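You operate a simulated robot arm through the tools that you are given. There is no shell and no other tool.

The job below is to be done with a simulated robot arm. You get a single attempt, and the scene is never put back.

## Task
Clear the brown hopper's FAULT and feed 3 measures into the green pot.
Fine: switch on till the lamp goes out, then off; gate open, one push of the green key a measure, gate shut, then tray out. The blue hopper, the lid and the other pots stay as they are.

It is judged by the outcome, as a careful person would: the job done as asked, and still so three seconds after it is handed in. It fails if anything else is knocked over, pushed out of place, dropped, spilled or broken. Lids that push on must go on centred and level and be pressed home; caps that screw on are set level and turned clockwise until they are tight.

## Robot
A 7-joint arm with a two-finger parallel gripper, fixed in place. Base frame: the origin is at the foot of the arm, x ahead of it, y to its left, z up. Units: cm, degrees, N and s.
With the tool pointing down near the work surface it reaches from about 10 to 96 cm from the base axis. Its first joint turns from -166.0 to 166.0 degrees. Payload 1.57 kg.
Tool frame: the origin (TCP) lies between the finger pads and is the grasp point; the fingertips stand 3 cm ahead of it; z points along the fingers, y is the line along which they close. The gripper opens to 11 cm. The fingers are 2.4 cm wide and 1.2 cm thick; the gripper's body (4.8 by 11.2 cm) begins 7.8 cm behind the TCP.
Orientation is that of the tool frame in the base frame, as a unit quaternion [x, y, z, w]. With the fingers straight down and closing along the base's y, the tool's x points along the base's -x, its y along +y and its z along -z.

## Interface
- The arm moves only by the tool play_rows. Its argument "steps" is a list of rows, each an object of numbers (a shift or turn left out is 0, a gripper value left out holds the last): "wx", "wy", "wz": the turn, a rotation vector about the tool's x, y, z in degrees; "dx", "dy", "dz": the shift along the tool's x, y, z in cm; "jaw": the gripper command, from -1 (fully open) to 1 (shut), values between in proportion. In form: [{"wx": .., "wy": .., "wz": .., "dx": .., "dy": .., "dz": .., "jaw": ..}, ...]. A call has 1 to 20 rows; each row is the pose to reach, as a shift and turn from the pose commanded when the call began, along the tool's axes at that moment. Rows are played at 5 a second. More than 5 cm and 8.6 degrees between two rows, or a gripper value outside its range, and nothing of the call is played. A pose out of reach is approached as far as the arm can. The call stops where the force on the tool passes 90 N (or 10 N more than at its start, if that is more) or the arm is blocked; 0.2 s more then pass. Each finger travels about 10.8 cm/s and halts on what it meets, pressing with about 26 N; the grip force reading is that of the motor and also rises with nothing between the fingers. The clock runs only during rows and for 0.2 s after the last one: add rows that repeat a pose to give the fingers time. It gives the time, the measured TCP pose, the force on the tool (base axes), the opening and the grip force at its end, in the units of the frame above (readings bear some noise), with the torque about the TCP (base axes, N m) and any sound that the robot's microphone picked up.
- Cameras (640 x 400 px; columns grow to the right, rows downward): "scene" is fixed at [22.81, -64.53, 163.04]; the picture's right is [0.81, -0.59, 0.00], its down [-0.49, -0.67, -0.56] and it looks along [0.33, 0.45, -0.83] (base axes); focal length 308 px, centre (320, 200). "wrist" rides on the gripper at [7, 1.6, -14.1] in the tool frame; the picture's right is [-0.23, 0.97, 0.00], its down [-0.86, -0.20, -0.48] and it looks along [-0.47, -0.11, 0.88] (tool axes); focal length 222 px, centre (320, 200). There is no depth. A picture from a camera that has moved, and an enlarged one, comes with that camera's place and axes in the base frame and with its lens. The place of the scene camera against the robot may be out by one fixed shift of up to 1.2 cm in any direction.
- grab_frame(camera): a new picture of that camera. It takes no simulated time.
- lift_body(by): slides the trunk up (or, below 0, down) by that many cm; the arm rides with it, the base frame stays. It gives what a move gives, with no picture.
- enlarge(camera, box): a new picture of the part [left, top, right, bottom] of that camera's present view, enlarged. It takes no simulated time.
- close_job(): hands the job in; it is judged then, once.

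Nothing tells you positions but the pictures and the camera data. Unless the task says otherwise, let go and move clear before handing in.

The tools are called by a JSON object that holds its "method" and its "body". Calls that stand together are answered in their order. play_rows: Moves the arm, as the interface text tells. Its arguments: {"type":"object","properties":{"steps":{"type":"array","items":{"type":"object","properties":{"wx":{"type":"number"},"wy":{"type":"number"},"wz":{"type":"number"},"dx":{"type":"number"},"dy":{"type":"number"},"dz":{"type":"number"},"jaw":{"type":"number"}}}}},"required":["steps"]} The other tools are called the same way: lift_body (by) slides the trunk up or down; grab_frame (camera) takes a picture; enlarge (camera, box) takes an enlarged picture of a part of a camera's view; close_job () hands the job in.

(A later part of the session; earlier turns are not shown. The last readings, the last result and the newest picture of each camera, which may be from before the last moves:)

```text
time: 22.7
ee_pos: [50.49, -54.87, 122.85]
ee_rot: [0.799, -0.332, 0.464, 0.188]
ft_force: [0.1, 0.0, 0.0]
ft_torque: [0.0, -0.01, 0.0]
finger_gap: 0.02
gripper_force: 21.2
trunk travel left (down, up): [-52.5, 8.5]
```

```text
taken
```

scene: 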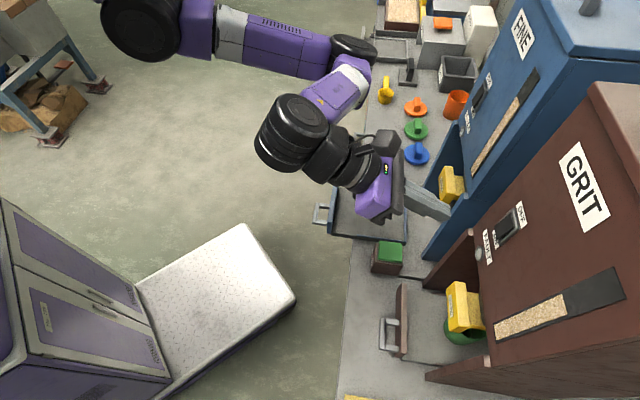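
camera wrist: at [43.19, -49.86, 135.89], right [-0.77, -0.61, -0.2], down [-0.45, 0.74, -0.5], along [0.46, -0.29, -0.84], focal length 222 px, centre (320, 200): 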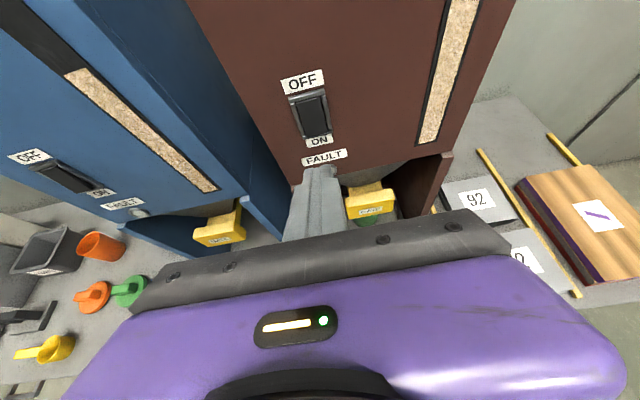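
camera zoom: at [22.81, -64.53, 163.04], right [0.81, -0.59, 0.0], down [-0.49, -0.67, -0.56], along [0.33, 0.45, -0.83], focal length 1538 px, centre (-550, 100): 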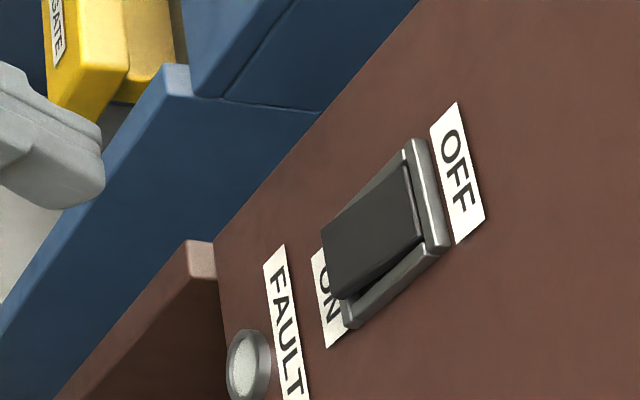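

The rocker is back at OFF with the lamp dark. Next is the gate, centred near u≈85, v≈−9 in bench axes, z≈97. I'll shift sideways, open the fingers and lower the trunk.

{"method": "play_rows", "body": {"steps": [{"dx": -0.75, "dy": 2.0, "dz": -1.3, "jaw": -1}, {"dx": -1.5, "dy": 4.0, "dz": -2.6, "jaw": -1}, {"dx": -2.25, "dy": 5.9, "dz": -3.9, "jaw": -1}, {"dx": -2.25, "dy": 5.9, "dz": -3.9, "jaw": -1}]}}

{"method": "lift_body", "body": {"by": -15}}

{"method": "grab_frame", "body": {"camera": "wrist"}}

{"method": "grab_frame", "body": {"camera": "scene"}}

```text
time: 23.7
ee_pos: [43.08, -55.76, 122.75]
ee_rot: [0.799, -0.332, 0.465, 0.189]
ft_force: [-0.1, -0.6, -0.9]
ft_torque: [-0.03, -0.02, -0.04]
finger_gap: 11.01
gripper_force: 0.0
trunk travel left (down, up): [-52.5, 8.5]
```

```text
time: 25.5
ee_pos: [43.24, -55.93, 107.81]
ee_rot: [0.799, -0.333, 0.463, 0.189]
ft_force: [-0.1, -0.8, -0.3]
ft_torque: [-0.02, -0.01, -0.01]
finger_gap: 11.01
gripper_force: 0.1
trunk travel left (down, up): [-37.5, 23.5]
```

```text
taken
camera wrist: at [35.75, -50.8, 120.93], right [-0.77, -0.61, -0.2], down [-0.45, 0.74, -0.5], along [0.45, -0.29, -0.84], focal length 222 px, centre (320, 200)
```

wrist: 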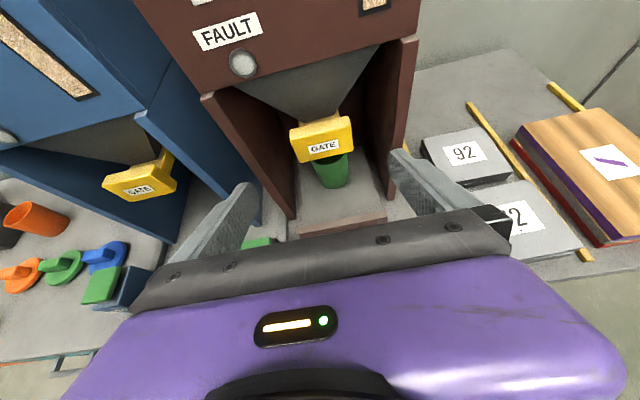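

```text
taken
```

scene: 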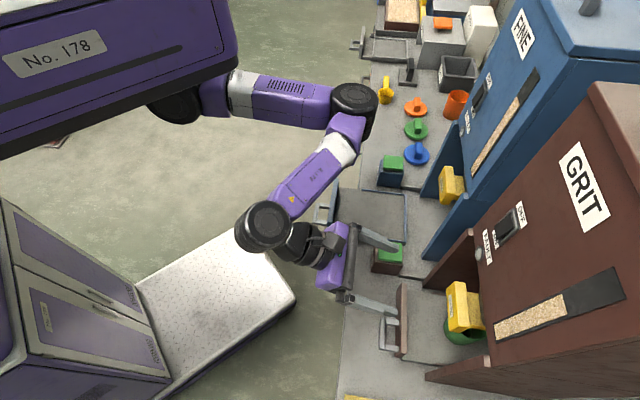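

{"method": "enlarge", "body": {"camera": "wrist", "box": [260, 90, 388, 170]}}

{"method": "enlarge", "body": {"camera": "wrist", "box": [80, 130, 208, 210]}}

```text
5.00 times, centred on (324, 130) of wrist
camera zoom: at [35.75, -50.8, 120.93], right [-0.77, -0.61, -0.2], down [-0.45, 0.74, -0.5], along [0.45, -0.29, -0.84], focal length 1111 px, centre (300, 550)
```

zoom: 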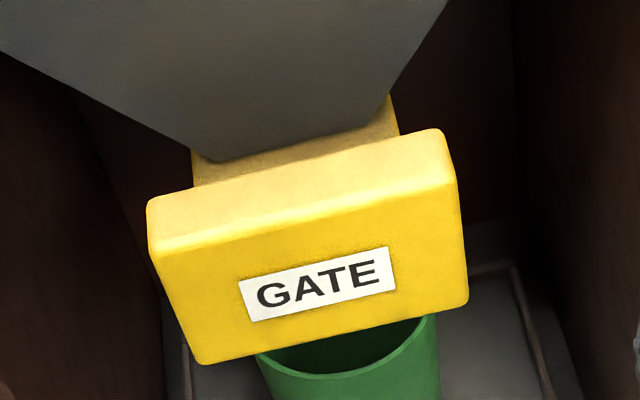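

```text
5.00 times, centred on (144, 170) of wrist
camera zoom: at [35.75, -50.8, 120.93], right [-0.77, -0.61, -0.2], down [-0.45, 0.74, -0.5], along [0.45, -0.29, -0.84], focal length 1111 px, centre (1200, 350)
```

zoom: 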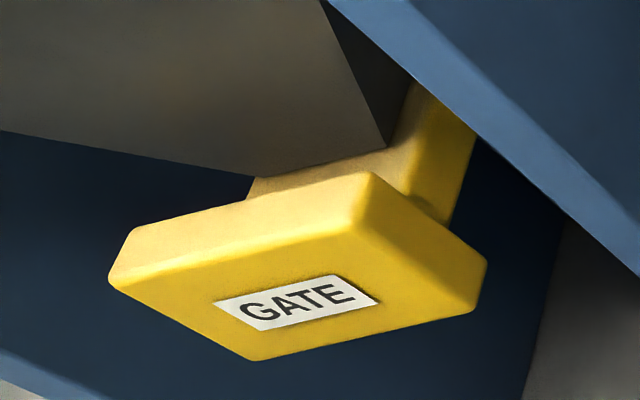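

The handle's front face is 9 cm wide by 5 cm tall, centred near v −8.9, z 96.3, u 86. I'll lower to its height and check before straddling it.

{"method": "lift_body", "body": {"by": -11.2}}

{"method": "grab_frame", "body": {"camera": "scene"}}

{"method": "grab_frame", "body": {"camera": "wrist"}}

```text
time: 26.9
ee_pos: [43.2, -55.89, 96.67]
ee_rot: [0.799, -0.332, 0.464, 0.188]
ft_force: [-0.2, 0.1, -0.3]
ft_torque: [-0.04, -0.02, -0.01]
finger_gap: 11.01
gripper_force: 0.0
trunk travel left (down, up): [-26.3, 34.7]
```

```text
taken
```

scene: 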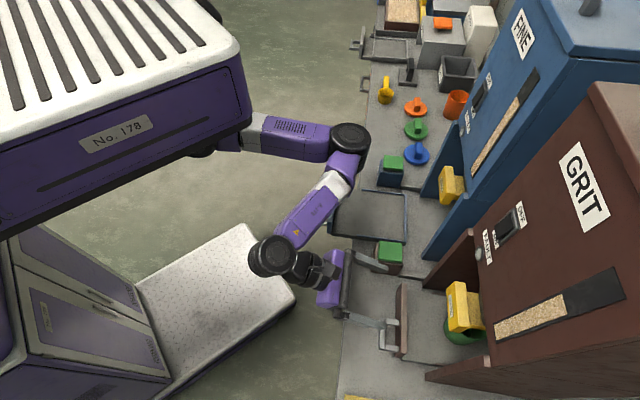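

```text
taken
camera wrist: at [35.76, -50.8, 109.73], right [-0.77, -0.61, -0.2], down [-0.45, 0.74, -0.5], along [0.45, -0.29, -0.84], focal length 222 px, centre (320, 200)
```

wrist: 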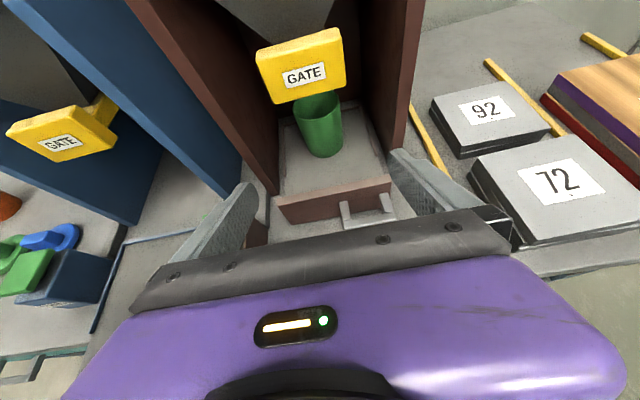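

{"method": "play_rows", "body": {"steps": [{"dx": 1.95, "dz": 3.46}, {"dx": 3.9, "dz": 6.93}, {"dx": 5.3, "dz": 9.4}, {"dx": 5.3, "dz": 9.4}]}}

{"method": "grab_frame", "body": {"camera": "wrist"}}

{"method": "enlarge", "body": {"camera": "scene", "box": [380, 220, 540, 370]}}

```text
time: 27.9
ee_pos: [50.74, -63.32, 96.68]
ee_rot: [0.799, -0.333, 0.464, 0.188]
ft_force: [0.9, -0.6, 0.4]
ft_torque: [0.02, 0.0, -0.04]
finger_gap: 11.02
gripper_force: 0.1
trunk travel left (down, up): [-26.3, 34.7]
```

```text
taken
camera wrist: at [43.4, -58.38, 109.68], right [-0.77, -0.61, -0.2], down [-0.45, 0.74, -0.5], along [0.45, -0.29, -0.84], focal length 222 px, centre (320, 200)
```

wrist: 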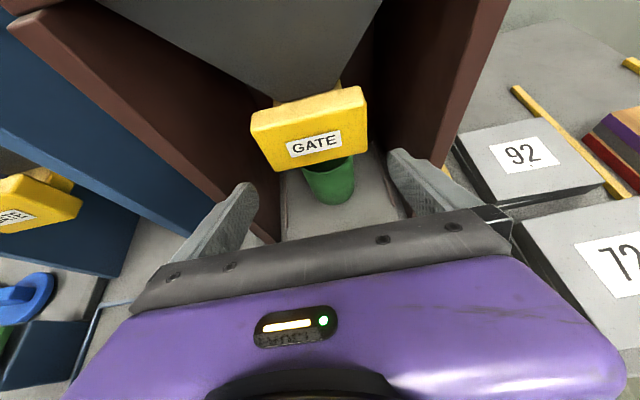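

```text
2.67 times, centred on (460, 295) of scene
camera zoom: at [22.81, -64.53, 163.04], right [0.81, -0.59, 0.0], down [-0.49, -0.67, -0.56], along [0.33, 0.45, -0.83], focal length 820 px, centre (-53, -53)
```

zoom: 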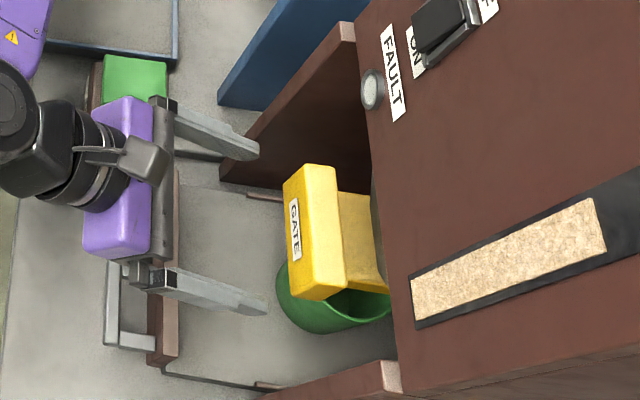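

{"method": "play_rows", "body": {"steps": [{"dx": 0.65, "dz": 1.35}, {"dx": 1.4, "dz": 2.7}, {"dx": 2.2, "dz": 4.1}, {"dx": 3.0, "dz": 5.5}, {"dx": 3.0, "dz": 5.5}]}}

{"method": "grab_frame", "body": {"camera": "wrist"}}

{"method": "enlarge", "body": {"camera": "scene", "box": [380, 220, 540, 370]}}

```text
time: 29.1
ee_pos: [55.25, -67.9, 96.35]
ee_rot: [0.799, -0.334, 0.463, 0.19]
ft_force: [0.6, -0.5, 0.3]
ft_torque: [0.05, 0.01, 0.03]
finger_gap: 11.03
gripper_force: 0.1
trunk travel left (down, up): [-26.3, 34.7]
```

```text
taken
camera wrist: at [47.81, -62.82, 109.37], right [-0.77, -0.61, -0.2], down [-0.45, 0.74, -0.5], along [0.45, -0.29, -0.84], focal length 222 px, centre (320, 200)
```

wrist: 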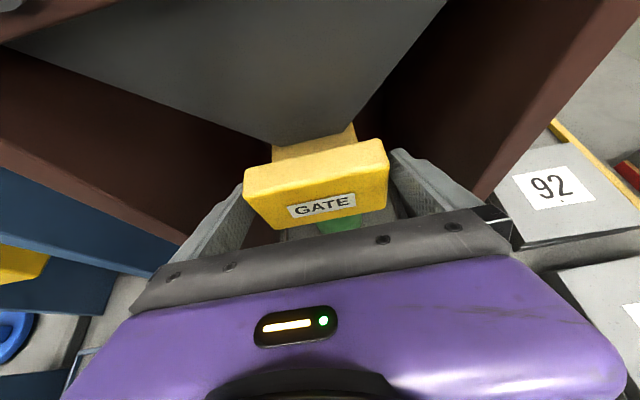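

```text
2.67 times, centred on (460, 295) of scene
camera zoom: at [22.81, -64.53, 163.04], right [0.81, -0.59, 0.0], down [-0.49, -0.67, -0.56], along [0.33, 0.45, -0.83], focal length 820 px, centre (-53, -53)
```

zoom: 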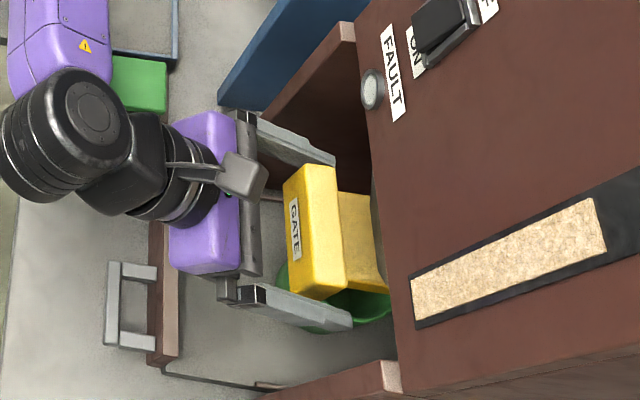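

The fingers now straddle the handle. I'll close on it.

{"method": "play_rows", "body": {"steps": [{"jaw": -0.7}, {"jaw": -0.6}, {"jaw": 0.0}, {"jaw": 1}, {"jaw": 1}]}}

{"method": "grab_frame", "body": {"camera": "wrist"}}

```text
time: 30.3
ee_pos: [55.22, -67.87, 96.42]
ee_rot: [0.799, -0.333, 0.463, 0.189]
ft_force: [-2.5, -2.5, -0.5]
ft_torque: [-0.65, 0.45, -0.28]
finger_gap: 9.18
gripper_force: 45.5
trunk travel left (down, up): [-26.3, 34.7]
```

```text
taken
camera wrist: at [47.78, -62.81, 109.36], right [-0.77, -0.61, -0.2], down [-0.45, 0.74, -0.5], along [0.45, -0.29, -0.84], focal length 222 px, centre (320, 200)
```

wrist: 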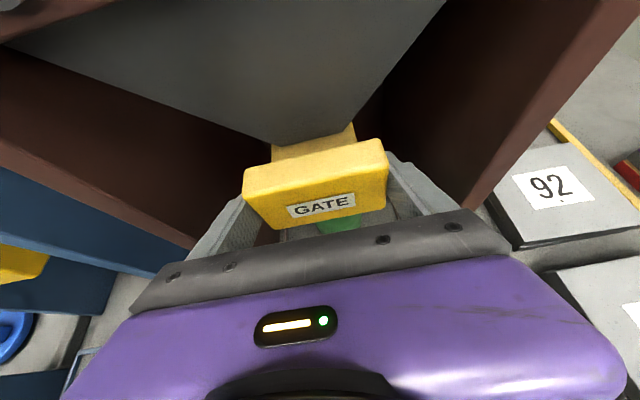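

{"method": "play_rows", "body": {"steps": [{"dx": -0.2, "dz": -0.35}, {"dx": -0.4, "dz": -0.69}, {"dx": -0.6, "dz": -1.04}, {"dx": -0.8, "dz": -1.39}]}}

{"method": "grab_frame", "body": {"camera": "wrist"}}

{"method": "enlarge", "body": {"camera": "scene", "box": [380, 220, 540, 370]}}

```text
time: 31.3
ee_pos: [54.1, -66.73, 96.27]
ee_rot: [0.8, -0.333, 0.463, 0.188]
ft_force: [-2.4, -5.0, -10.6]
ft_torque: [-2.0, 0.66, -0.34]
finger_gap: 9.17
gripper_force: 45.4
trunk travel left (down, up): [-26.3, 34.7]
```

```text
taken
camera wrist: at [46.73, -61.78, 109.39], right [-0.77, -0.61, -0.2], down [-0.45, 0.74, -0.5], along [0.45, -0.29, -0.84], focal length 222 px, centre (320, 200)
```

wrist: 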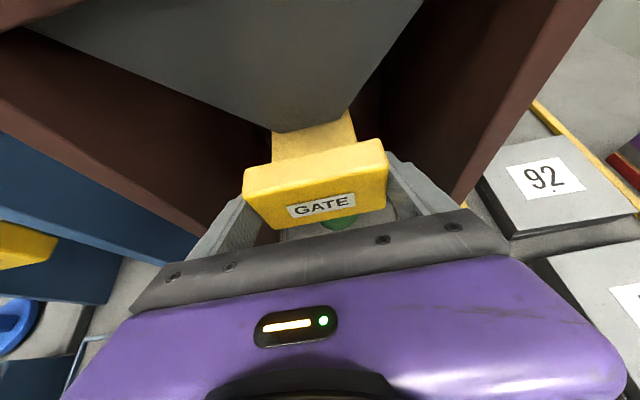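

```text
2.67 times, centred on (460, 295) of scene
camera zoom: at [22.81, -64.53, 163.04], right [0.81, -0.59, 0.0], down [-0.49, -0.67, -0.56], along [0.33, 0.45, -0.83], focal length 820 px, centre (-53, -53)
```

zoom: 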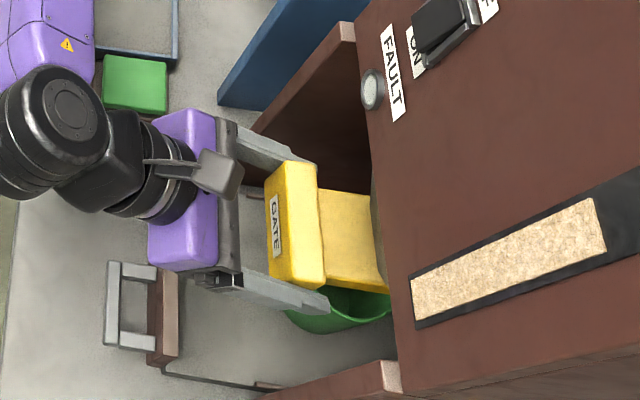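

{"method": "play_rows", "body": {"steps": [{"dx": -0.2, "dz": -0.35}, {"dx": -0.4, "dz": -0.69}, {"dx": -0.6, "dz": -1.04}, {"dx": -0.8, "dz": -1.39}, {"dx": -1.0, "dz": -1.73}, {"dx": -1.2, "dz": -2.08}]}}

{"method": "grab_frame", "body": {"camera": "wrist"}}

{"method": "enlarge", "body": {"camera": "scene", "box": [380, 220, 540, 370]}}

```text
time: 32.7
ee_pos: [52.27, -65.04, 96.26]
ee_rot: [0.799, -0.333, 0.464, 0.189]
ft_force: [-4.2, -6.2, -22.6]
ft_torque: [-0.89, 0.81, 0.14]
finger_gap: 9.19
gripper_force: 45.2
trunk travel left (down, up): [-26.3, 34.7]
```

```text
taken
camera wrist: at [45.03, -60.09, 109.39], right [-0.77, -0.61, -0.2], down [-0.45, 0.74, -0.5], along [0.45, -0.29, -0.84], focal length 222 px, centre (320, 200)
```

wrist: 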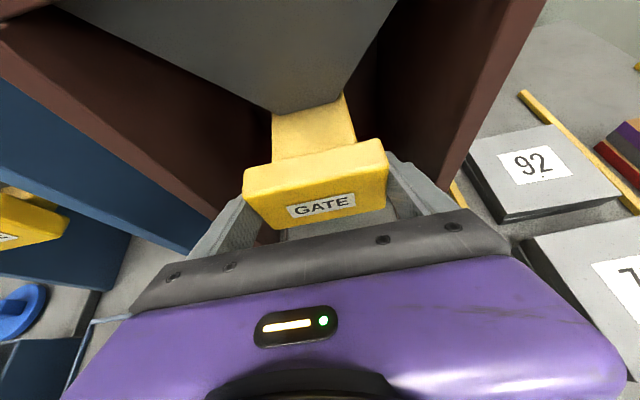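

```text
2.67 times, centred on (460, 295) of scene
camera zoom: at [22.81, -64.53, 163.04], right [0.81, -0.59, 0.0], down [-0.49, -0.67, -0.56], along [0.33, 0.45, -0.83], focal length 820 px, centre (-53, -53)
```

zoom: 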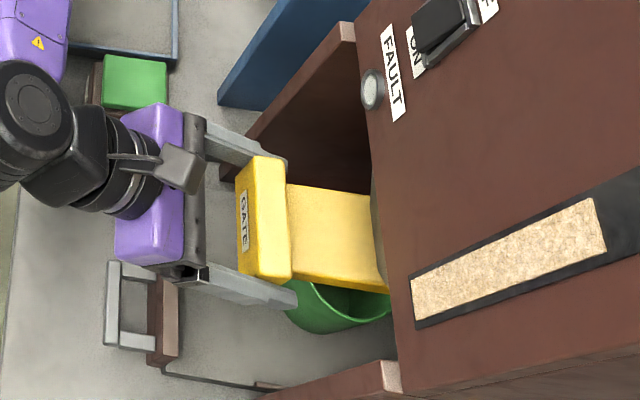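

{"method": "play_rows", "body": {"steps": [{"dx": -0.35, "dz": -0.27}, {"dx": -0.55, "dz": -0.62}, {"dx": -0.75, "dz": -0.97}, {"dx": -0.95, "dz": -1.31}]}}

{"method": "enlarge", "body": {"camera": "scene", "box": [380, 220, 540, 370]}}

```text
time: 33.7
ee_pos: [51.47, -64.18, 96.5]
ee_rot: [0.798, -0.332, 0.465, 0.192]
ft_force: [18.3, -41.6, -1.4]
ft_torque: [-1.0, 0.65, -0.46]
finger_gap: 9.2
gripper_force: 44.9
trunk travel left (down, up): [-26.3, 34.7]
```

```text
2.67 times, centred on (460, 295) of scene
camera zoom: at [22.81, -64.53, 163.04], right [0.81, -0.59, 0.0], down [-0.49, -0.67, -0.56], along [0.33, 0.45, -0.83], focal length 820 px, centre (-53, -53)
```

zoom: 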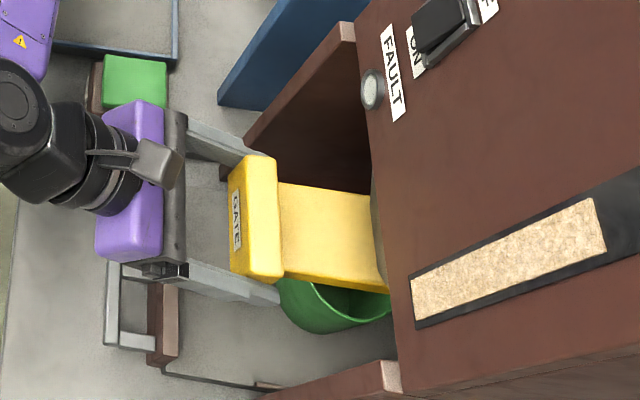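

The gate slid about 5 cm out and met its stop. I'll ease off, release, and back away.

{"method": "play_rows", "body": {"steps": [{"dx": 0.15, "dz": 0.26}, {"dx": 0.15, "dz": 0.26, "jaw": -0.85}, {"dx": 0.15, "dz": 0.26, "jaw": -1}, {"dx": 0.15, "dz": 0.26, "jaw": -1}]}}

{"method": "play_rows", "body": {"steps": [{"dx": -0.5, "dz": -0.87}, {"dx": -1.5, "dz": -2.6}, {"dx": -3.0, "dz": -5.2}, {"dx": -5.0, "dz": -8.66}]}}

{"method": "grab_frame", "body": {"camera": "wrist"}}

{"method": "enlarge", "body": {"camera": "scene", "box": [380, 220, 540, 370]}}

```text
time: 34.7
ee_pos: [51.5, -63.95, 96.25]
ee_rot: [0.799, -0.333, 0.464, 0.189]
ft_force: [-1.4, -0.6, 0.3]
ft_torque: [0.03, -0.02, 0.0]
finger_gap: 11.02
gripper_force: 0.0
trunk travel left (down, up): [-26.3, 34.7]
```

```text
time: 35.7
ee_pos: [44.3, -56.71, 96.12]
ee_rot: [0.799, -0.333, 0.464, 0.189]
ft_force: [0.0, 0.6, -1.0]
ft_torque: [0.01, -0.03, 0.0]
finger_gap: 10.99
gripper_force: 0.1
trunk travel left (down, up): [-26.3, 34.7]
```

```text
taken
camera wrist: at [36.84, -51.73, 109.3], right [-0.77, -0.61, -0.2], down [-0.45, 0.74, -0.5], along [0.45, -0.29, -0.84], focal length 222 px, centre (320, 200)
```

wrist: 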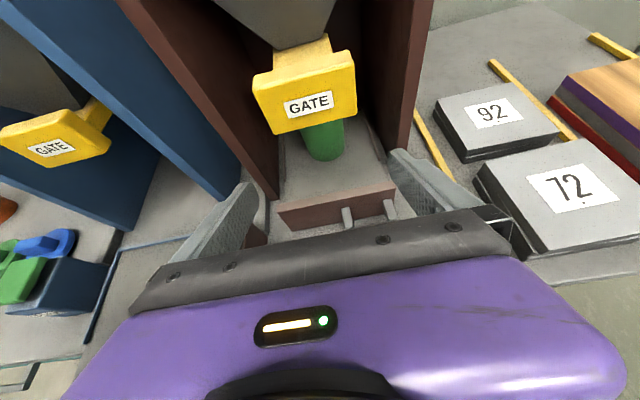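

```text
2.67 times, centred on (460, 295) of scene
camera zoom: at [22.81, -64.53, 163.04], right [0.81, -0.59, 0.0], down [-0.49, -0.67, -0.56], along [0.33, 0.45, -0.83], focal length 820 px, centre (-53, -53)
```

zoom: 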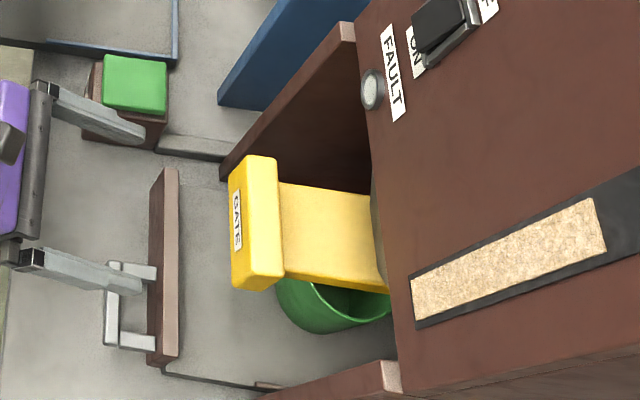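

The gate is open and stays there, and the lamp is still dark. Next is the brown-based FEED key, so I'll close the fingers, tip the tool down more and look at it from above.

{"method": "play_rows", "body": {"steps": [{"dx": 0.35, "dy": -3.0, "dz": -1.0, "wy": -6, "jaw": 1}, {"dx": 0.7, "dy": -6.3, "dz": -2.0, "wy": -12, "jaw": 1}, {"dx": 1.05, "dy": -9.5, "dz": -3.0, "wy": -18, "jaw": 1}, {"dx": 1.4, "dy": -12.6, "dz": -4.0, "wy": -24, "jaw": 1}, {"dx": 1.76, "dy": -15.8, "dz": -4.94, "wy": -30, "jaw": 1}, {"dx": 1.76, "dy": -15.8, "dz": -4.94, "wy": -30, "jaw": 1}]}}

{"method": "grab_frame", "body": {"camera": "wrist"}}

{"method": "grab_frame", "body": {"camera": "scene"}}

```text
time: 37.1
ee_pos: [52.94, -43.38, 100.45]
ee_rot: [0.892, -0.37, 0.241, 0.097]
ft_force: [0.6, 0.0, -0.5]
ft_torque: [0.03, 0.03, 0.03]
finger_gap: 0.0
gripper_force: 21.0
trunk travel left (down, up): [-26.3, 34.7]
```

```text
taken
camera wrist: at [51.04, -43.79, 116.16], right [-0.83, -0.55, -0.12], down [-0.55, 0.83, -0.01], along [0.11, 0.06, -0.99], focal length 222 px, centre (320, 200)
```

wrist: 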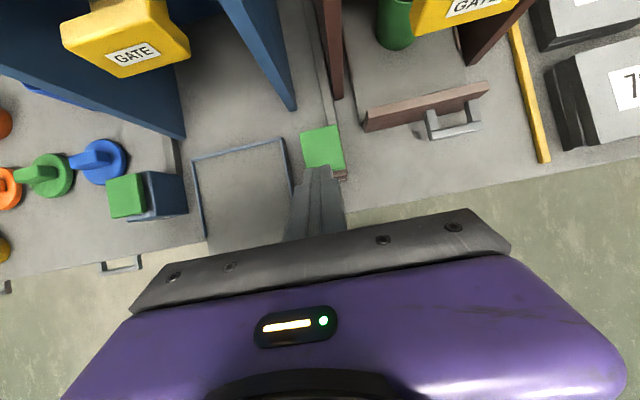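

```text
taken
```

scene: 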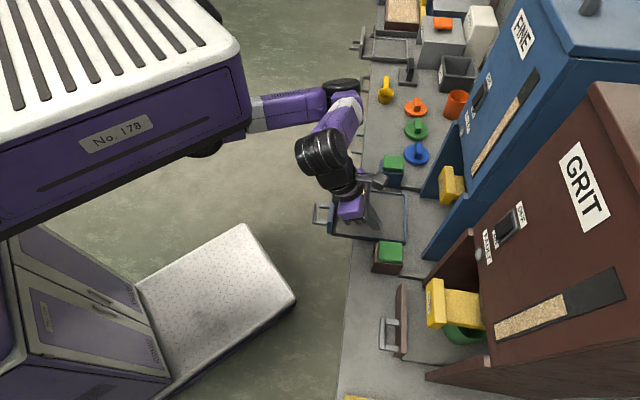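

{"method": "enlarge", "body": {"camera": "wrist", "box": [270, 110, 382, 180]}}

{"method": "enlarge", "body": {"camera": "scene", "box": [340, 220, 436, 280]}}

```text
5.71 times, centred on (326, 145) of wrist
camera zoom: at [51.04, -43.79, 116.16], right [-0.83, -0.55, -0.12], down [-0.55, 0.83, -0.01], along [0.11, 0.06, -0.99], focal length 1269 px, centre (286, 514)
```

zoom: 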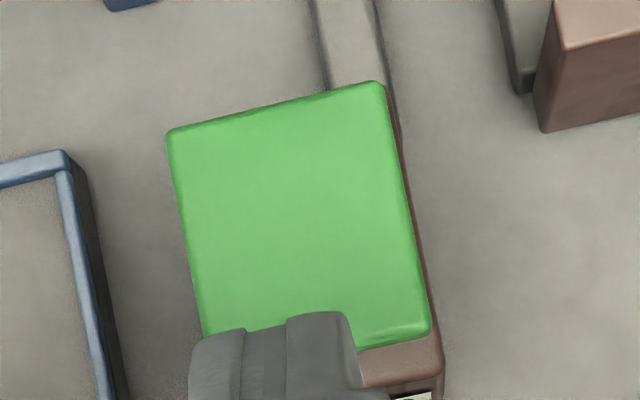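

```text
6.67 times, centred on (388, 250) of scene
camera zoom: at [22.81, -64.53, 163.04], right [0.81, -0.59, 0.0], down [-0.49, -0.67, -0.56], along [0.33, 0.45, -0.83], focal length 2051 px, centre (-133, -133)
```

zoom: 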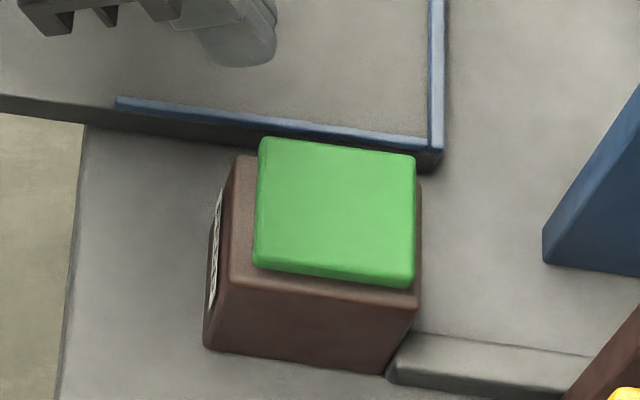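

{"method": "play_rows", "body": {"steps": [{"dx": 0.5, "dy": -0.1, "dz": 3.5}, {"dx": 0.9, "dy": -0.2, "dz": 7.0}, {"dx": 1.31, "dy": -0.25, "dz": 10.34}, {"dx": 1.31, "dy": -0.25, "dz": 10.34}]}}

{"method": "enlarge", "body": {"camera": "scene", "box": [340, 200, 468, 280]}}

{"method": "enlarge", "body": {"camera": "wrist", "box": [240, 100, 400, 200]}}

```text
time: 38.1
ee_pos: [57.67, -47.6, 92.05]
ee_rot: [0.892, -0.37, 0.242, 0.097]
ft_force: [0.5, -0.4, 0.4]
ft_torque: [0.02, 0.0, 0.0]
finger_gap: 0.0
gripper_force: 21.3
trunk travel left (down, up): [-26.3, 34.7]
```

```text
5.00 times, centred on (404, 240) of scene
camera zoom: at [22.81, -64.53, 163.04], right [0.81, -0.59, 0.0], down [-0.49, -0.67, -0.56], along [0.33, 0.45, -0.83], focal length 1538 px, centre (-100, 0)
```

zoom: 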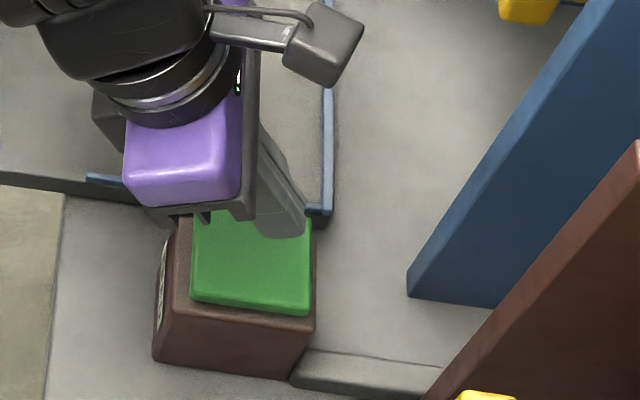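

```text
4.00 times, centred on (320, 150) of wrist
camera zoom: at [55.81, -48.04, 107.68], right [-0.83, -0.55, -0.12], down [-0.55, 0.83, -0.01], along [0.11, 0.06, -0.99], focal length 888 px, centre (320, 400)
```

zoom: 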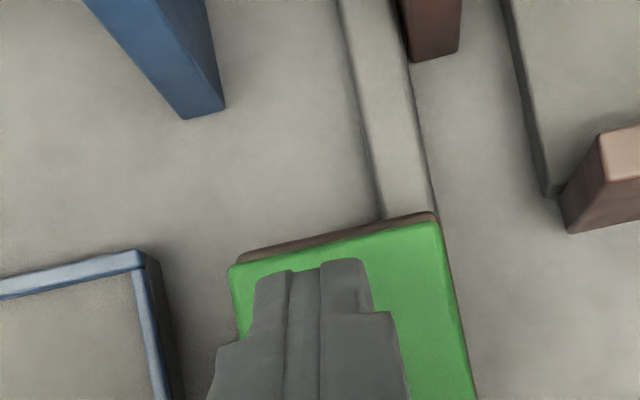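

The tip is centred about 3 cm above the brown key. I'll descend in small steps until it bottoms out.

{"method": "play_rows", "body": {"steps": [{"dx": -0.5, "dz": 0.87}, {"dx": -1.0, "dz": 1.73}, {"dx": -1.25, "dz": 2.17}]}}

{"method": "enlarge", "body": {"camera": "scene", "box": [340, 200, 468, 280]}}

```text
time: 38.9
ee_pos: [57.78, -47.76, 89.47]
ee_rot: [0.892, -0.37, 0.241, 0.097]
ft_force: [0.9, 0.2, -0.5]
ft_torque: [-0.02, -0.02, 0.0]
finger_gap: 0.0
gripper_force: 21.7
trunk travel left (down, up): [-26.3, 34.7]
```

```text
5.00 times, centred on (404, 240) of scene
camera zoom: at [22.81, -64.53, 163.04], right [0.81, -0.59, 0.0], down [-0.49, -0.67, -0.56], along [0.33, 0.45, -0.83], focal length 1538 px, centre (-100, 0)
```

zoom: 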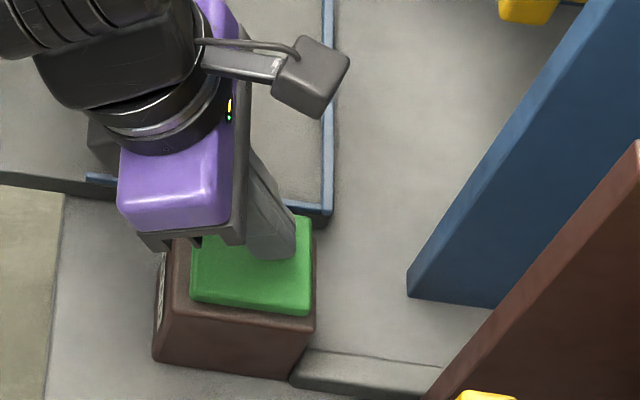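

{"method": "play_rows", "body": {"steps": [{"dx": -0.15, "dz": 0.26}, {"dx": -0.3, "dz": 0.52}]}}

{"method": "enlarge", "body": {"camera": "scene", "box": [340, 200, 468, 280]}}

```text
time: 39.5
ee_pos: [57.73, -47.64, 88.74]
ee_rot: [0.892, -0.371, 0.241, 0.096]
ft_force: [-0.1, 0.0, 0.1]
ft_torque: [0.0, -0.01, -0.02]
finger_gap: 0.0
gripper_force: 21.5
trunk travel left (down, up): [-26.3, 34.7]
```

```text
5.00 times, centred on (404, 240) of scene
camera zoom: at [22.81, -64.53, 163.04], right [0.81, -0.59, 0.0], down [-0.49, -0.67, -0.56], along [0.33, 0.45, -0.83], focal length 1538 px, centre (-100, 0)
```

zoom: 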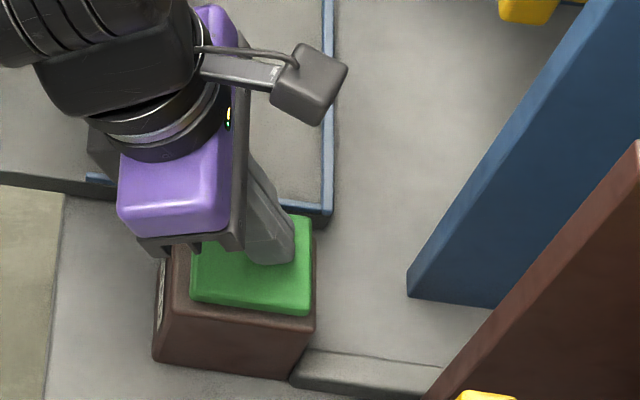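

{"method": "play_rows", "body": {"steps": [{"dx": -0.1, "dz": 0.17}, {"dx": -0.2, "dz": 0.35}]}}

```text
time: 40.1
ee_pos: [57.9, -47.79, 88.58]
ee_rot: [0.892, -0.37, 0.241, 0.095]
ft_force: [-0.2, 0.3, 0.3]
ft_torque: [-0.01, 0.01, -0.01]
finger_gap: 0.0
gripper_force: 21.6
trunk travel left (down, up): [-26.3, 34.7]
```

{"method": "play_rows", "body": {"steps": [{"dx": -0.1, "dz": 0.17}, {"dx": -0.2, "dz": 0.35}]}}

{"method": "enlarge", "body": {"camera": "scene", "box": [340, 200, 468, 280]}}

```text
time: 40.7
ee_pos: [57.85, -47.57, 88.19]
ee_rot: [0.892, -0.37, 0.242, 0.097]
ft_force: [0.8, -1.4, 1.6]
ft_torque: [-0.05, -0.01, 0.02]
finger_gap: 0.0
gripper_force: 20.9
trunk travel left (down, up): [-26.3, 34.7]
```

```text
5.00 times, centred on (404, 240) of scene
camera zoom: at [22.81, -64.53, 163.04], right [0.81, -0.59, 0.0], down [-0.49, -0.67, -0.56], along [0.33, 0.45, -0.83], focal length 1538 px, centre (-100, 0)
```

zoom: 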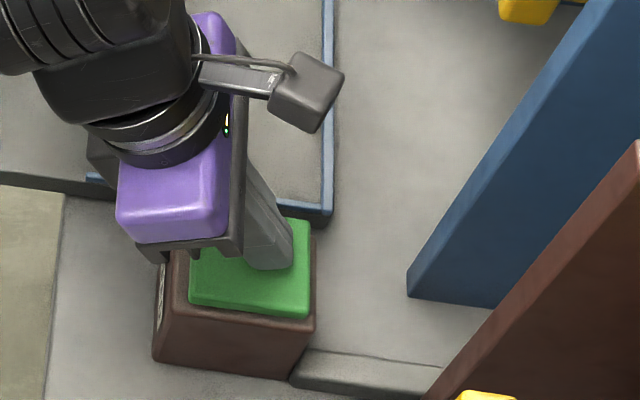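

{"method": "play_rows", "body": {"steps": [{"dx": -0.1, "dz": 0.17}, {"dx": -0.2, "dz": 0.35}]}}

{"method": "enlarge", "body": {"camera": "scene", "box": [340, 200, 540, 370]}}

```text
time: 41.3
ee_pos: [57.85, -47.71, 87.76]
ee_rot: [0.892, -0.37, 0.242, 0.097]
ft_force: [0.8, -0.6, 3.9]
ft_torque: [-0.02, -0.07, -0.01]
finger_gap: 0.0
gripper_force: 21.3
trunk travel left (down, up): [-26.3, 34.7]
heard: click
```

```text
2.35 times, centred on (440, 285) of scene
camera zoom: at [22.81, -64.53, 163.04], right [0.81, -0.59, 0.0], down [-0.49, -0.67, -0.56], along [0.33, 0.45, -0.83], focal length 724 px, centre (38, 0)
```

zoom: 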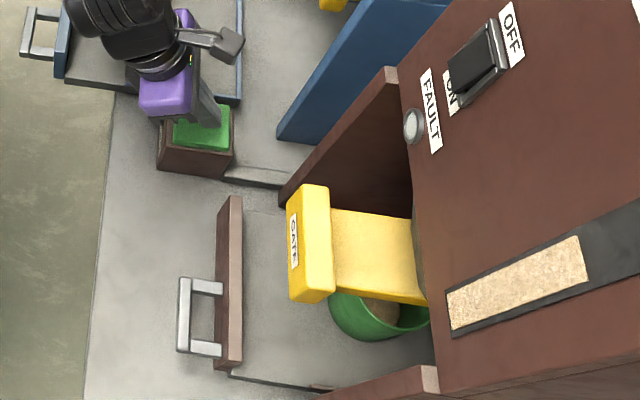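

A click, and grit shows in the pot: one measure. I'll release the key fully, wait, and check.

{"method": "play_rows", "body": {"steps": [{"dx": 0.3, "dz": -0.52}, {"dx": 0.75, "dz": -1.3}, {"dx": 1.0, "dz": -1.73}, {"dx": 1.0, "dz": -1.73}, {"dx": 1.0, "dz": -1.73}, {"dx": 1.0, "dz": -1.73}]}}

{"method": "enlarge", "body": {"camera": "scene", "box": [340, 200, 540, 370]}}

{"method": "enlarge", "body": {"camera": "scene", "box": [440, 280, 520, 350]}}

```text
time: 42.7
ee_pos: [57.76, -47.72, 89.73]
ee_rot: [0.892, -0.371, 0.241, 0.097]
ft_force: [0.3, -0.1, 0.5]
ft_torque: [0.02, -0.02, -0.01]
finger_gap: 0.0
gripper_force: 21.5
trunk travel left (down, up): [-26.3, 34.7]
```

```text
2.35 times, centred on (440, 285) of scene
camera zoom: at [22.81, -64.53, 163.04], right [0.81, -0.59, 0.0], down [-0.49, -0.67, -0.56], along [0.33, 0.45, -0.83], focal length 724 px, centre (38, 0)
```

zoom: 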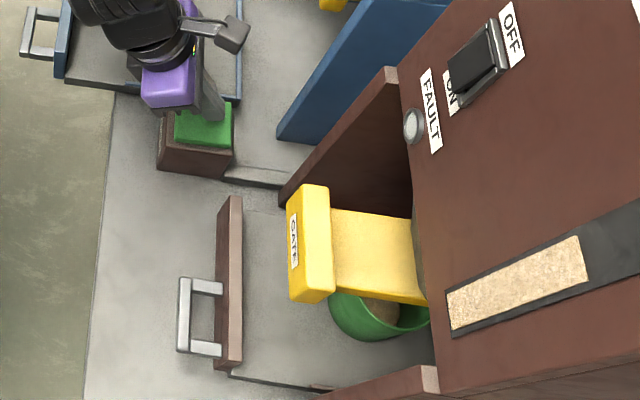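

```text
5.71 times, centred on (480, 315) of scene
camera zoom: at [22.81, -64.53, 163.04], right [0.81, -0.59, 0.0], down [-0.49, -0.67, -0.56], along [0.33, 0.45, -0.83], focal length 1758 px, centre (-594, -457)
```

zoom: 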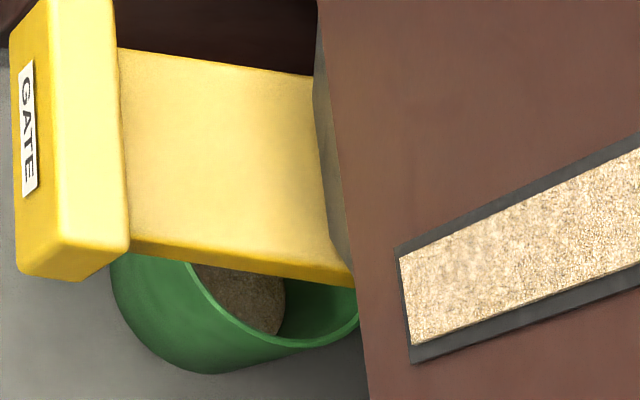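

{"method": "play_rows", "body": {"steps": [{"dx": -0.4, "dz": 0.69}, {"dx": -0.75, "dz": 1.3}, {"dx": -0.9, "dz": 1.56}, {"dx": -1.02, "dz": 1.77}, {"dx": -1.07, "dz": 1.85}]}}

{"method": "enlarge", "body": {"camera": "scene", "box": [440, 280, 520, 350]}}

```text
time: 43.9
ee_pos: [57.8, -47.69, 87.61]
ee_rot: [0.892, -0.37, 0.241, 0.097]
ft_force: [-0.5, -1.3, 4.8]
ft_torque: [-0.04, 0.04, 0.01]
finger_gap: 0.01
gripper_force: 21.2
trunk travel left (down, up): [-26.3, 34.7]
heard: click
```

```text
5.71 times, centred on (480, 315) of scene
camera zoom: at [22.81, -64.53, 163.04], right [0.81, -0.59, 0.0], down [-0.49, -0.67, -0.56], along [0.33, 0.45, -0.83], focal length 1758 px, centre (-594, -457)
```

zoom: 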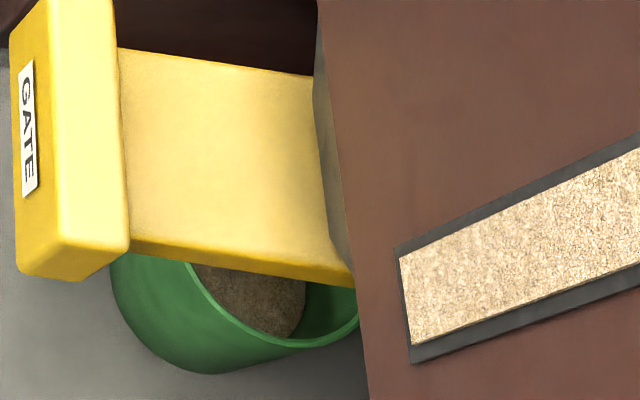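

A second click, and the grit in the pot has risen. Releasing the key and checking the lamp before the third push.

{"method": "play_rows", "body": {"steps": [{"dx": 0.3, "dz": -0.52}, {"dx": 0.75, "dz": -1.3}, {"dx": 1.05, "dz": -1.82}, {"dx": 1.05, "dz": -1.82}, {"dx": 1.05, "dz": -1.82}, {"dx": 1.05, "dz": -1.82}]}}

{"method": "enlarge", "body": {"camera": "scene", "box": [340, 200, 540, 370]}}

{"method": "enlarge", "body": {"camera": "scene", "box": [440, 280, 520, 350]}}

```text
time: 45.3
ee_pos: [57.73, -47.79, 89.66]
ee_rot: [0.892, -0.371, 0.24, 0.096]
ft_force: [0.2, -0.1, 0.0]
ft_torque: [0.03, 0.0, 0.01]
finger_gap: 0.0
gripper_force: 21.8
trunk travel left (down, up): [-26.3, 34.7]
```

```text
2.35 times, centred on (440, 285) of scene
camera zoom: at [22.81, -64.53, 163.04], right [0.81, -0.59, 0.0], down [-0.49, -0.67, -0.56], along [0.33, 0.45, -0.83], focal length 724 px, centre (38, 0)
```

zoom: 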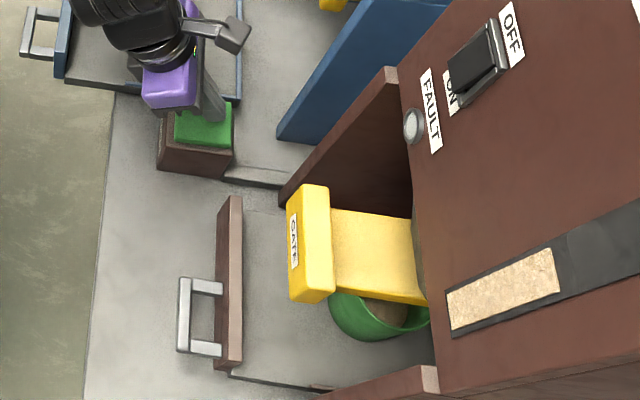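

```text
5.71 times, centred on (480, 315) of scene
camera zoom: at [22.81, -64.53, 163.04], right [0.81, -0.59, 0.0], down [-0.49, -0.67, -0.56], along [0.33, 0.45, -0.83], focal length 1758 px, centre (-594, -457)
```

zoom: 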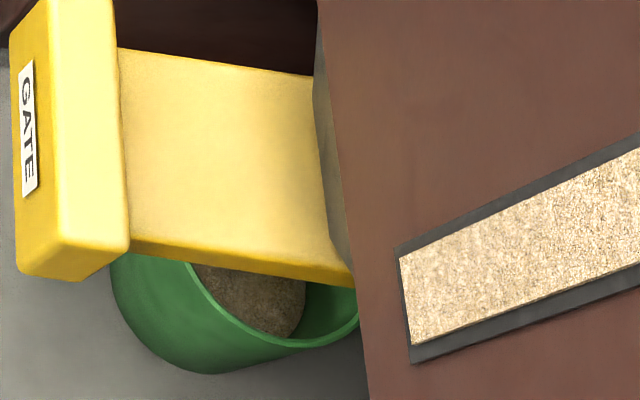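

{"method": "play_rows", "body": {"steps": [{"dx": -0.4, "dz": 0.69}, {"dx": -0.75, "dz": 1.3}, {"dx": -0.9, "dz": 1.56}, {"dx": -1.02, "dz": 1.77}, {"dx": -1.06, "dz": 1.84}]}}

{"method": "enlarge", "body": {"camera": "scene", "box": [440, 280, 520, 350]}}

```text
time: 46.5
ee_pos: [57.98, -47.56, 87.6]
ee_rot: [0.892, -0.37, 0.242, 0.097]
ft_force: [-1.2, -2.2, 4.2]
ft_torque: [-0.06, 0.06, -0.01]
finger_gap: 0.0
gripper_force: 21.3
trunk travel left (down, up): [-26.3, 34.7]
heard: click
```

```text
5.71 times, centred on (480, 315) of scene
camera zoom: at [22.81, -64.53, 163.04], right [0.81, -0.59, 0.0], down [-0.49, -0.67, -0.56], along [0.33, 0.45, -0.83], focal length 1758 px, centre (-594, -457)
```

zoom: 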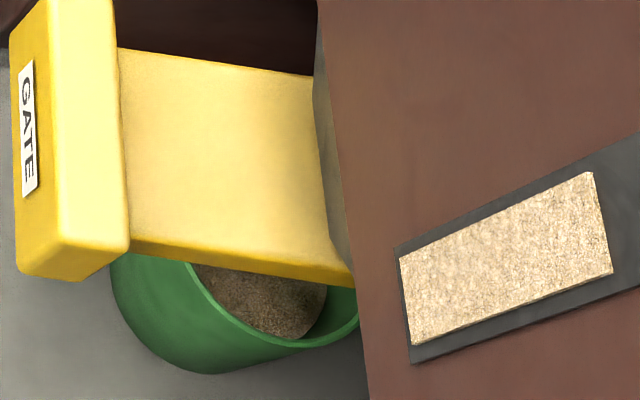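

Three clicks, with the window level down three steps. I'll rise clear of the key and go round to the front of the gate handle to shut it.

{"method": "play_rows", "body": {"steps": [{"dx": 1.5, "dz": -2.6}, {"dx": 3.0, "dz": -5.2}, {"dx": 2.77, "dz": -8.8}, {"dx": 0.32, "dz": -10.55}, {"dx": 0.32, "dz": -10.55}]}}

{"method": "enlarge", "body": {"camera": "scene", "box": [340, 200, 540, 370]}}

```text
time: 47.7
ee_pos: [54.47, -43.96, 96.83]
ee_rot: [0.892, -0.37, 0.242, 0.096]
ft_force: [0.4, -0.1, 0.7]
ft_torque: [0.03, -0.03, 0.01]
finger_gap: 0.03
gripper_force: 20.8
trunk travel left (down, up): [-26.3, 34.7]
```

```text
2.35 times, centred on (440, 285) of scene
camera zoom: at [22.81, -64.53, 163.04], right [0.81, -0.59, 0.0], down [-0.49, -0.67, -0.56], along [0.33, 0.45, -0.83], focal length 724 px, centre (38, 0)
```

zoom: 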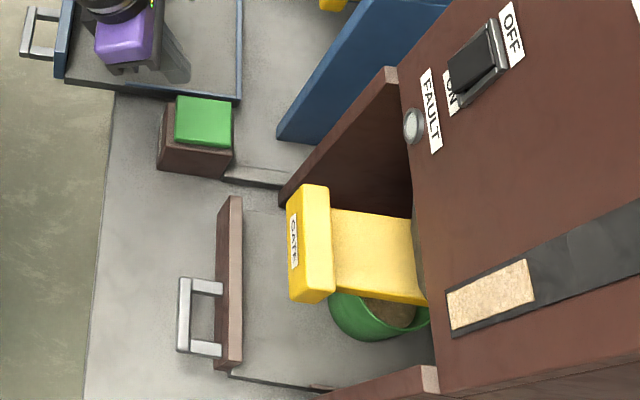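

{"method": "play_rows", "body": {"steps": [{"dy": 3.3, "wy": 6}, {"dy": 6.6, "wy": 12}, {"dy": 9.9, "wy": 18}, {"dy": 13.1, "wy": 24}, {"dy": 16.35, "wy": 30}, {"dy": 16.35, "wy": 30}]}}

{"method": "grab_frame", "body": {"camera": "wrist"}}

{"method": "grab_frame", "body": {"camera": "scene"}}

```text
time: 49.1
ee_pos: [42.56, -55.86, 96.92]
ee_rot: [0.798, -0.333, 0.464, 0.19]
ft_force: [-0.1, -1.4, 0.0]
ft_torque: [-0.05, 0.04, -0.03]
finger_gap: 0.0
gripper_force: 21.5
trunk travel left (down, up): [-26.3, 34.7]
```

```text
taken
camera wrist: at [35.22, -50.87, 109.95], right [-0.77, -0.61, -0.2], down [-0.45, 0.74, -0.5], along [0.46, -0.29, -0.84], focal length 222 px, centre (320, 200)
```

wrist: 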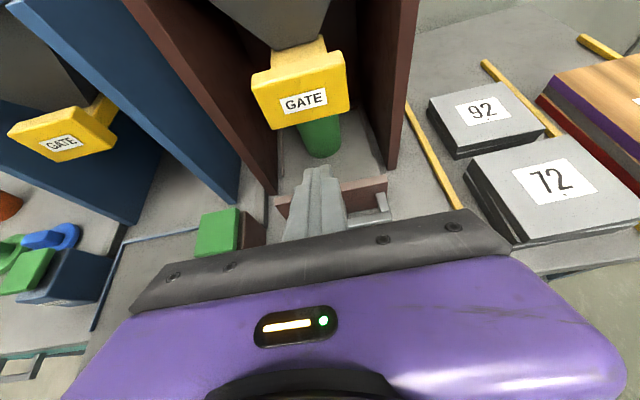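

```text
taken
```

scene: 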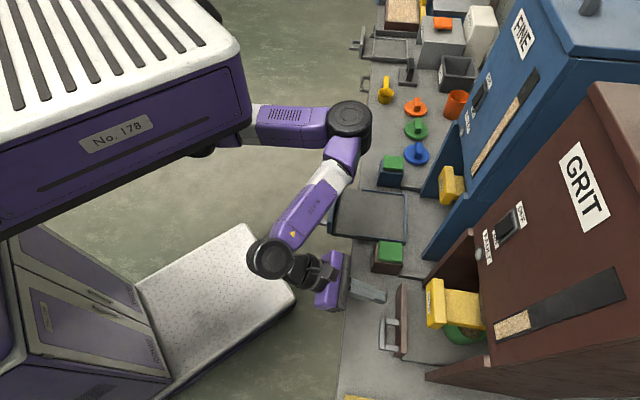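

{"method": "play_rows", "body": {"steps": [{"dx": 1.75, "dy": -0.25, "dz": 3.03}, {"dx": 3.4, "dy": -0.45, "dz": 5.9}, {"dx": 3.4, "dy": -0.45, "dz": 5.9}]}}

{"method": "grab_frame", "body": {"camera": "wrist"}}

{"method": "enlarge", "body": {"camera": "scene", "box": [380, 220, 540, 370]}}

```text
time: 49.9
ee_pos: [47.86, -60.37, 96.89]
ee_rot: [0.799, -0.333, 0.464, 0.189]
ft_force: [0.4, -0.1, 0.0]
ft_torque: [0.01, -0.02, -0.03]
finger_gap: 0.0
gripper_force: 21.2
trunk travel left (down, up): [-26.3, 34.7]
```

```text
taken
camera wrist: at [40.43, -55.46, 109.92], right [-0.77, -0.61, -0.2], down [-0.45, 0.74, -0.5], along [0.45, -0.29, -0.84], focal length 222 px, centre (320, 200)
```

wrist: 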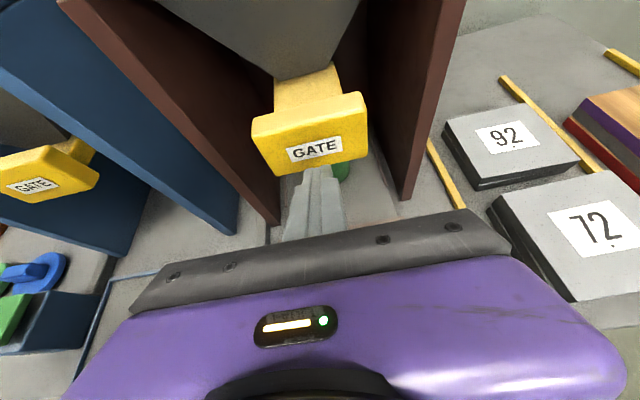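

```text
2.67 times, centred on (460, 295) of scene
camera zoom: at [22.81, -64.53, 163.04], right [0.81, -0.59, 0.0], down [-0.49, -0.67, -0.56], along [0.33, 0.45, -0.83], focal length 820 px, centre (-53, -53)
```

zoom: 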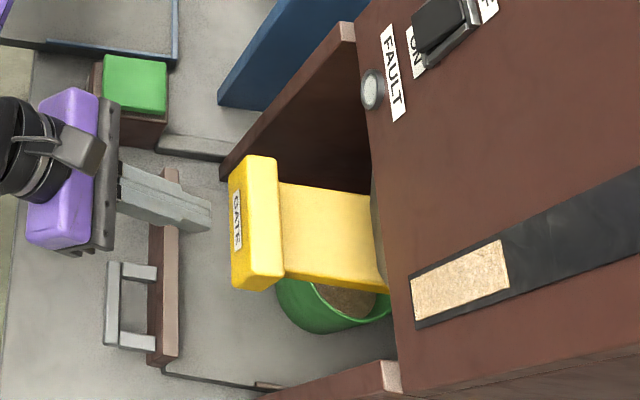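

{"method": "play_rows", "body": {"steps": [{"dx": 0.25, "dz": 0.43}, {"dx": 0.5, "dz": 0.87}, {"dx": 0.75, "dz": 1.3}, {"dx": 1.0, "dz": 1.73}, {"dx": 1.25, "dz": 2.17}, {"dx": 1.5, "dz": 2.6}]}}

{"method": "enlarge", "body": {"camera": "scene", "box": [380, 220, 540, 370]}}

{"method": "grab_frame", "body": {"camera": "wrist"}}

```text
time: 51.3
ee_pos: [49.7, -62.42, 96.9]
ee_rot: [0.799, -0.332, 0.464, 0.189]
ft_force: [-1.8, 0.8, 0.8]
ft_torque: [-0.03, -0.04, 0.03]
finger_gap: 0.02
gripper_force: 21.2
trunk travel left (down, up): [-26.3, 34.7]
```

```text
2.67 times, centred on (460, 295) of scene
camera zoom: at [22.81, -64.53, 163.04], right [0.81, -0.59, 0.0], down [-0.49, -0.67, -0.56], along [0.33, 0.45, -0.83], focal length 820 px, centre (-53, -53)
```

zoom: 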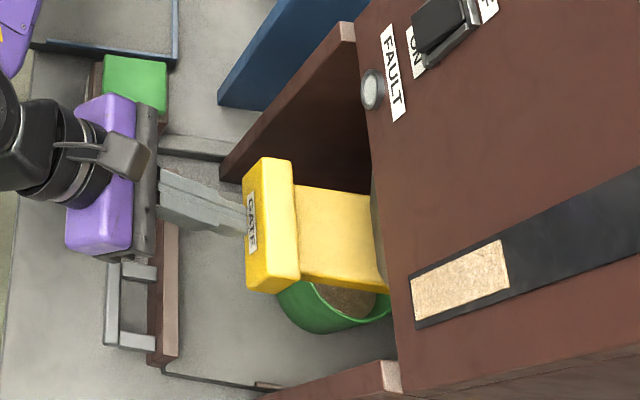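

```text
taken
camera wrist: at [42.5, -57.44, 109.84], right [-0.77, -0.61, -0.2], down [-0.45, 0.74, -0.5], along [0.45, -0.29, -0.84], focal length 222 px, centre (320, 200)
```

wrist: 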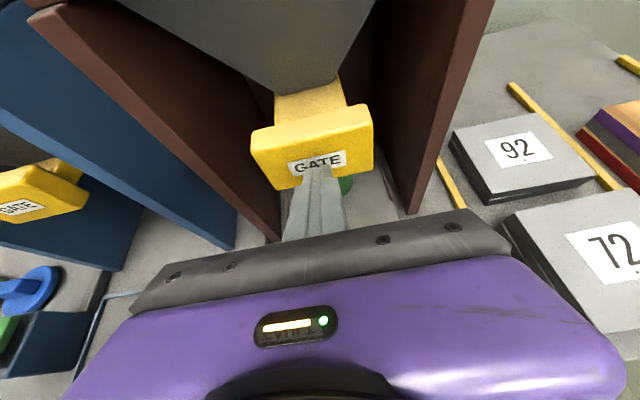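

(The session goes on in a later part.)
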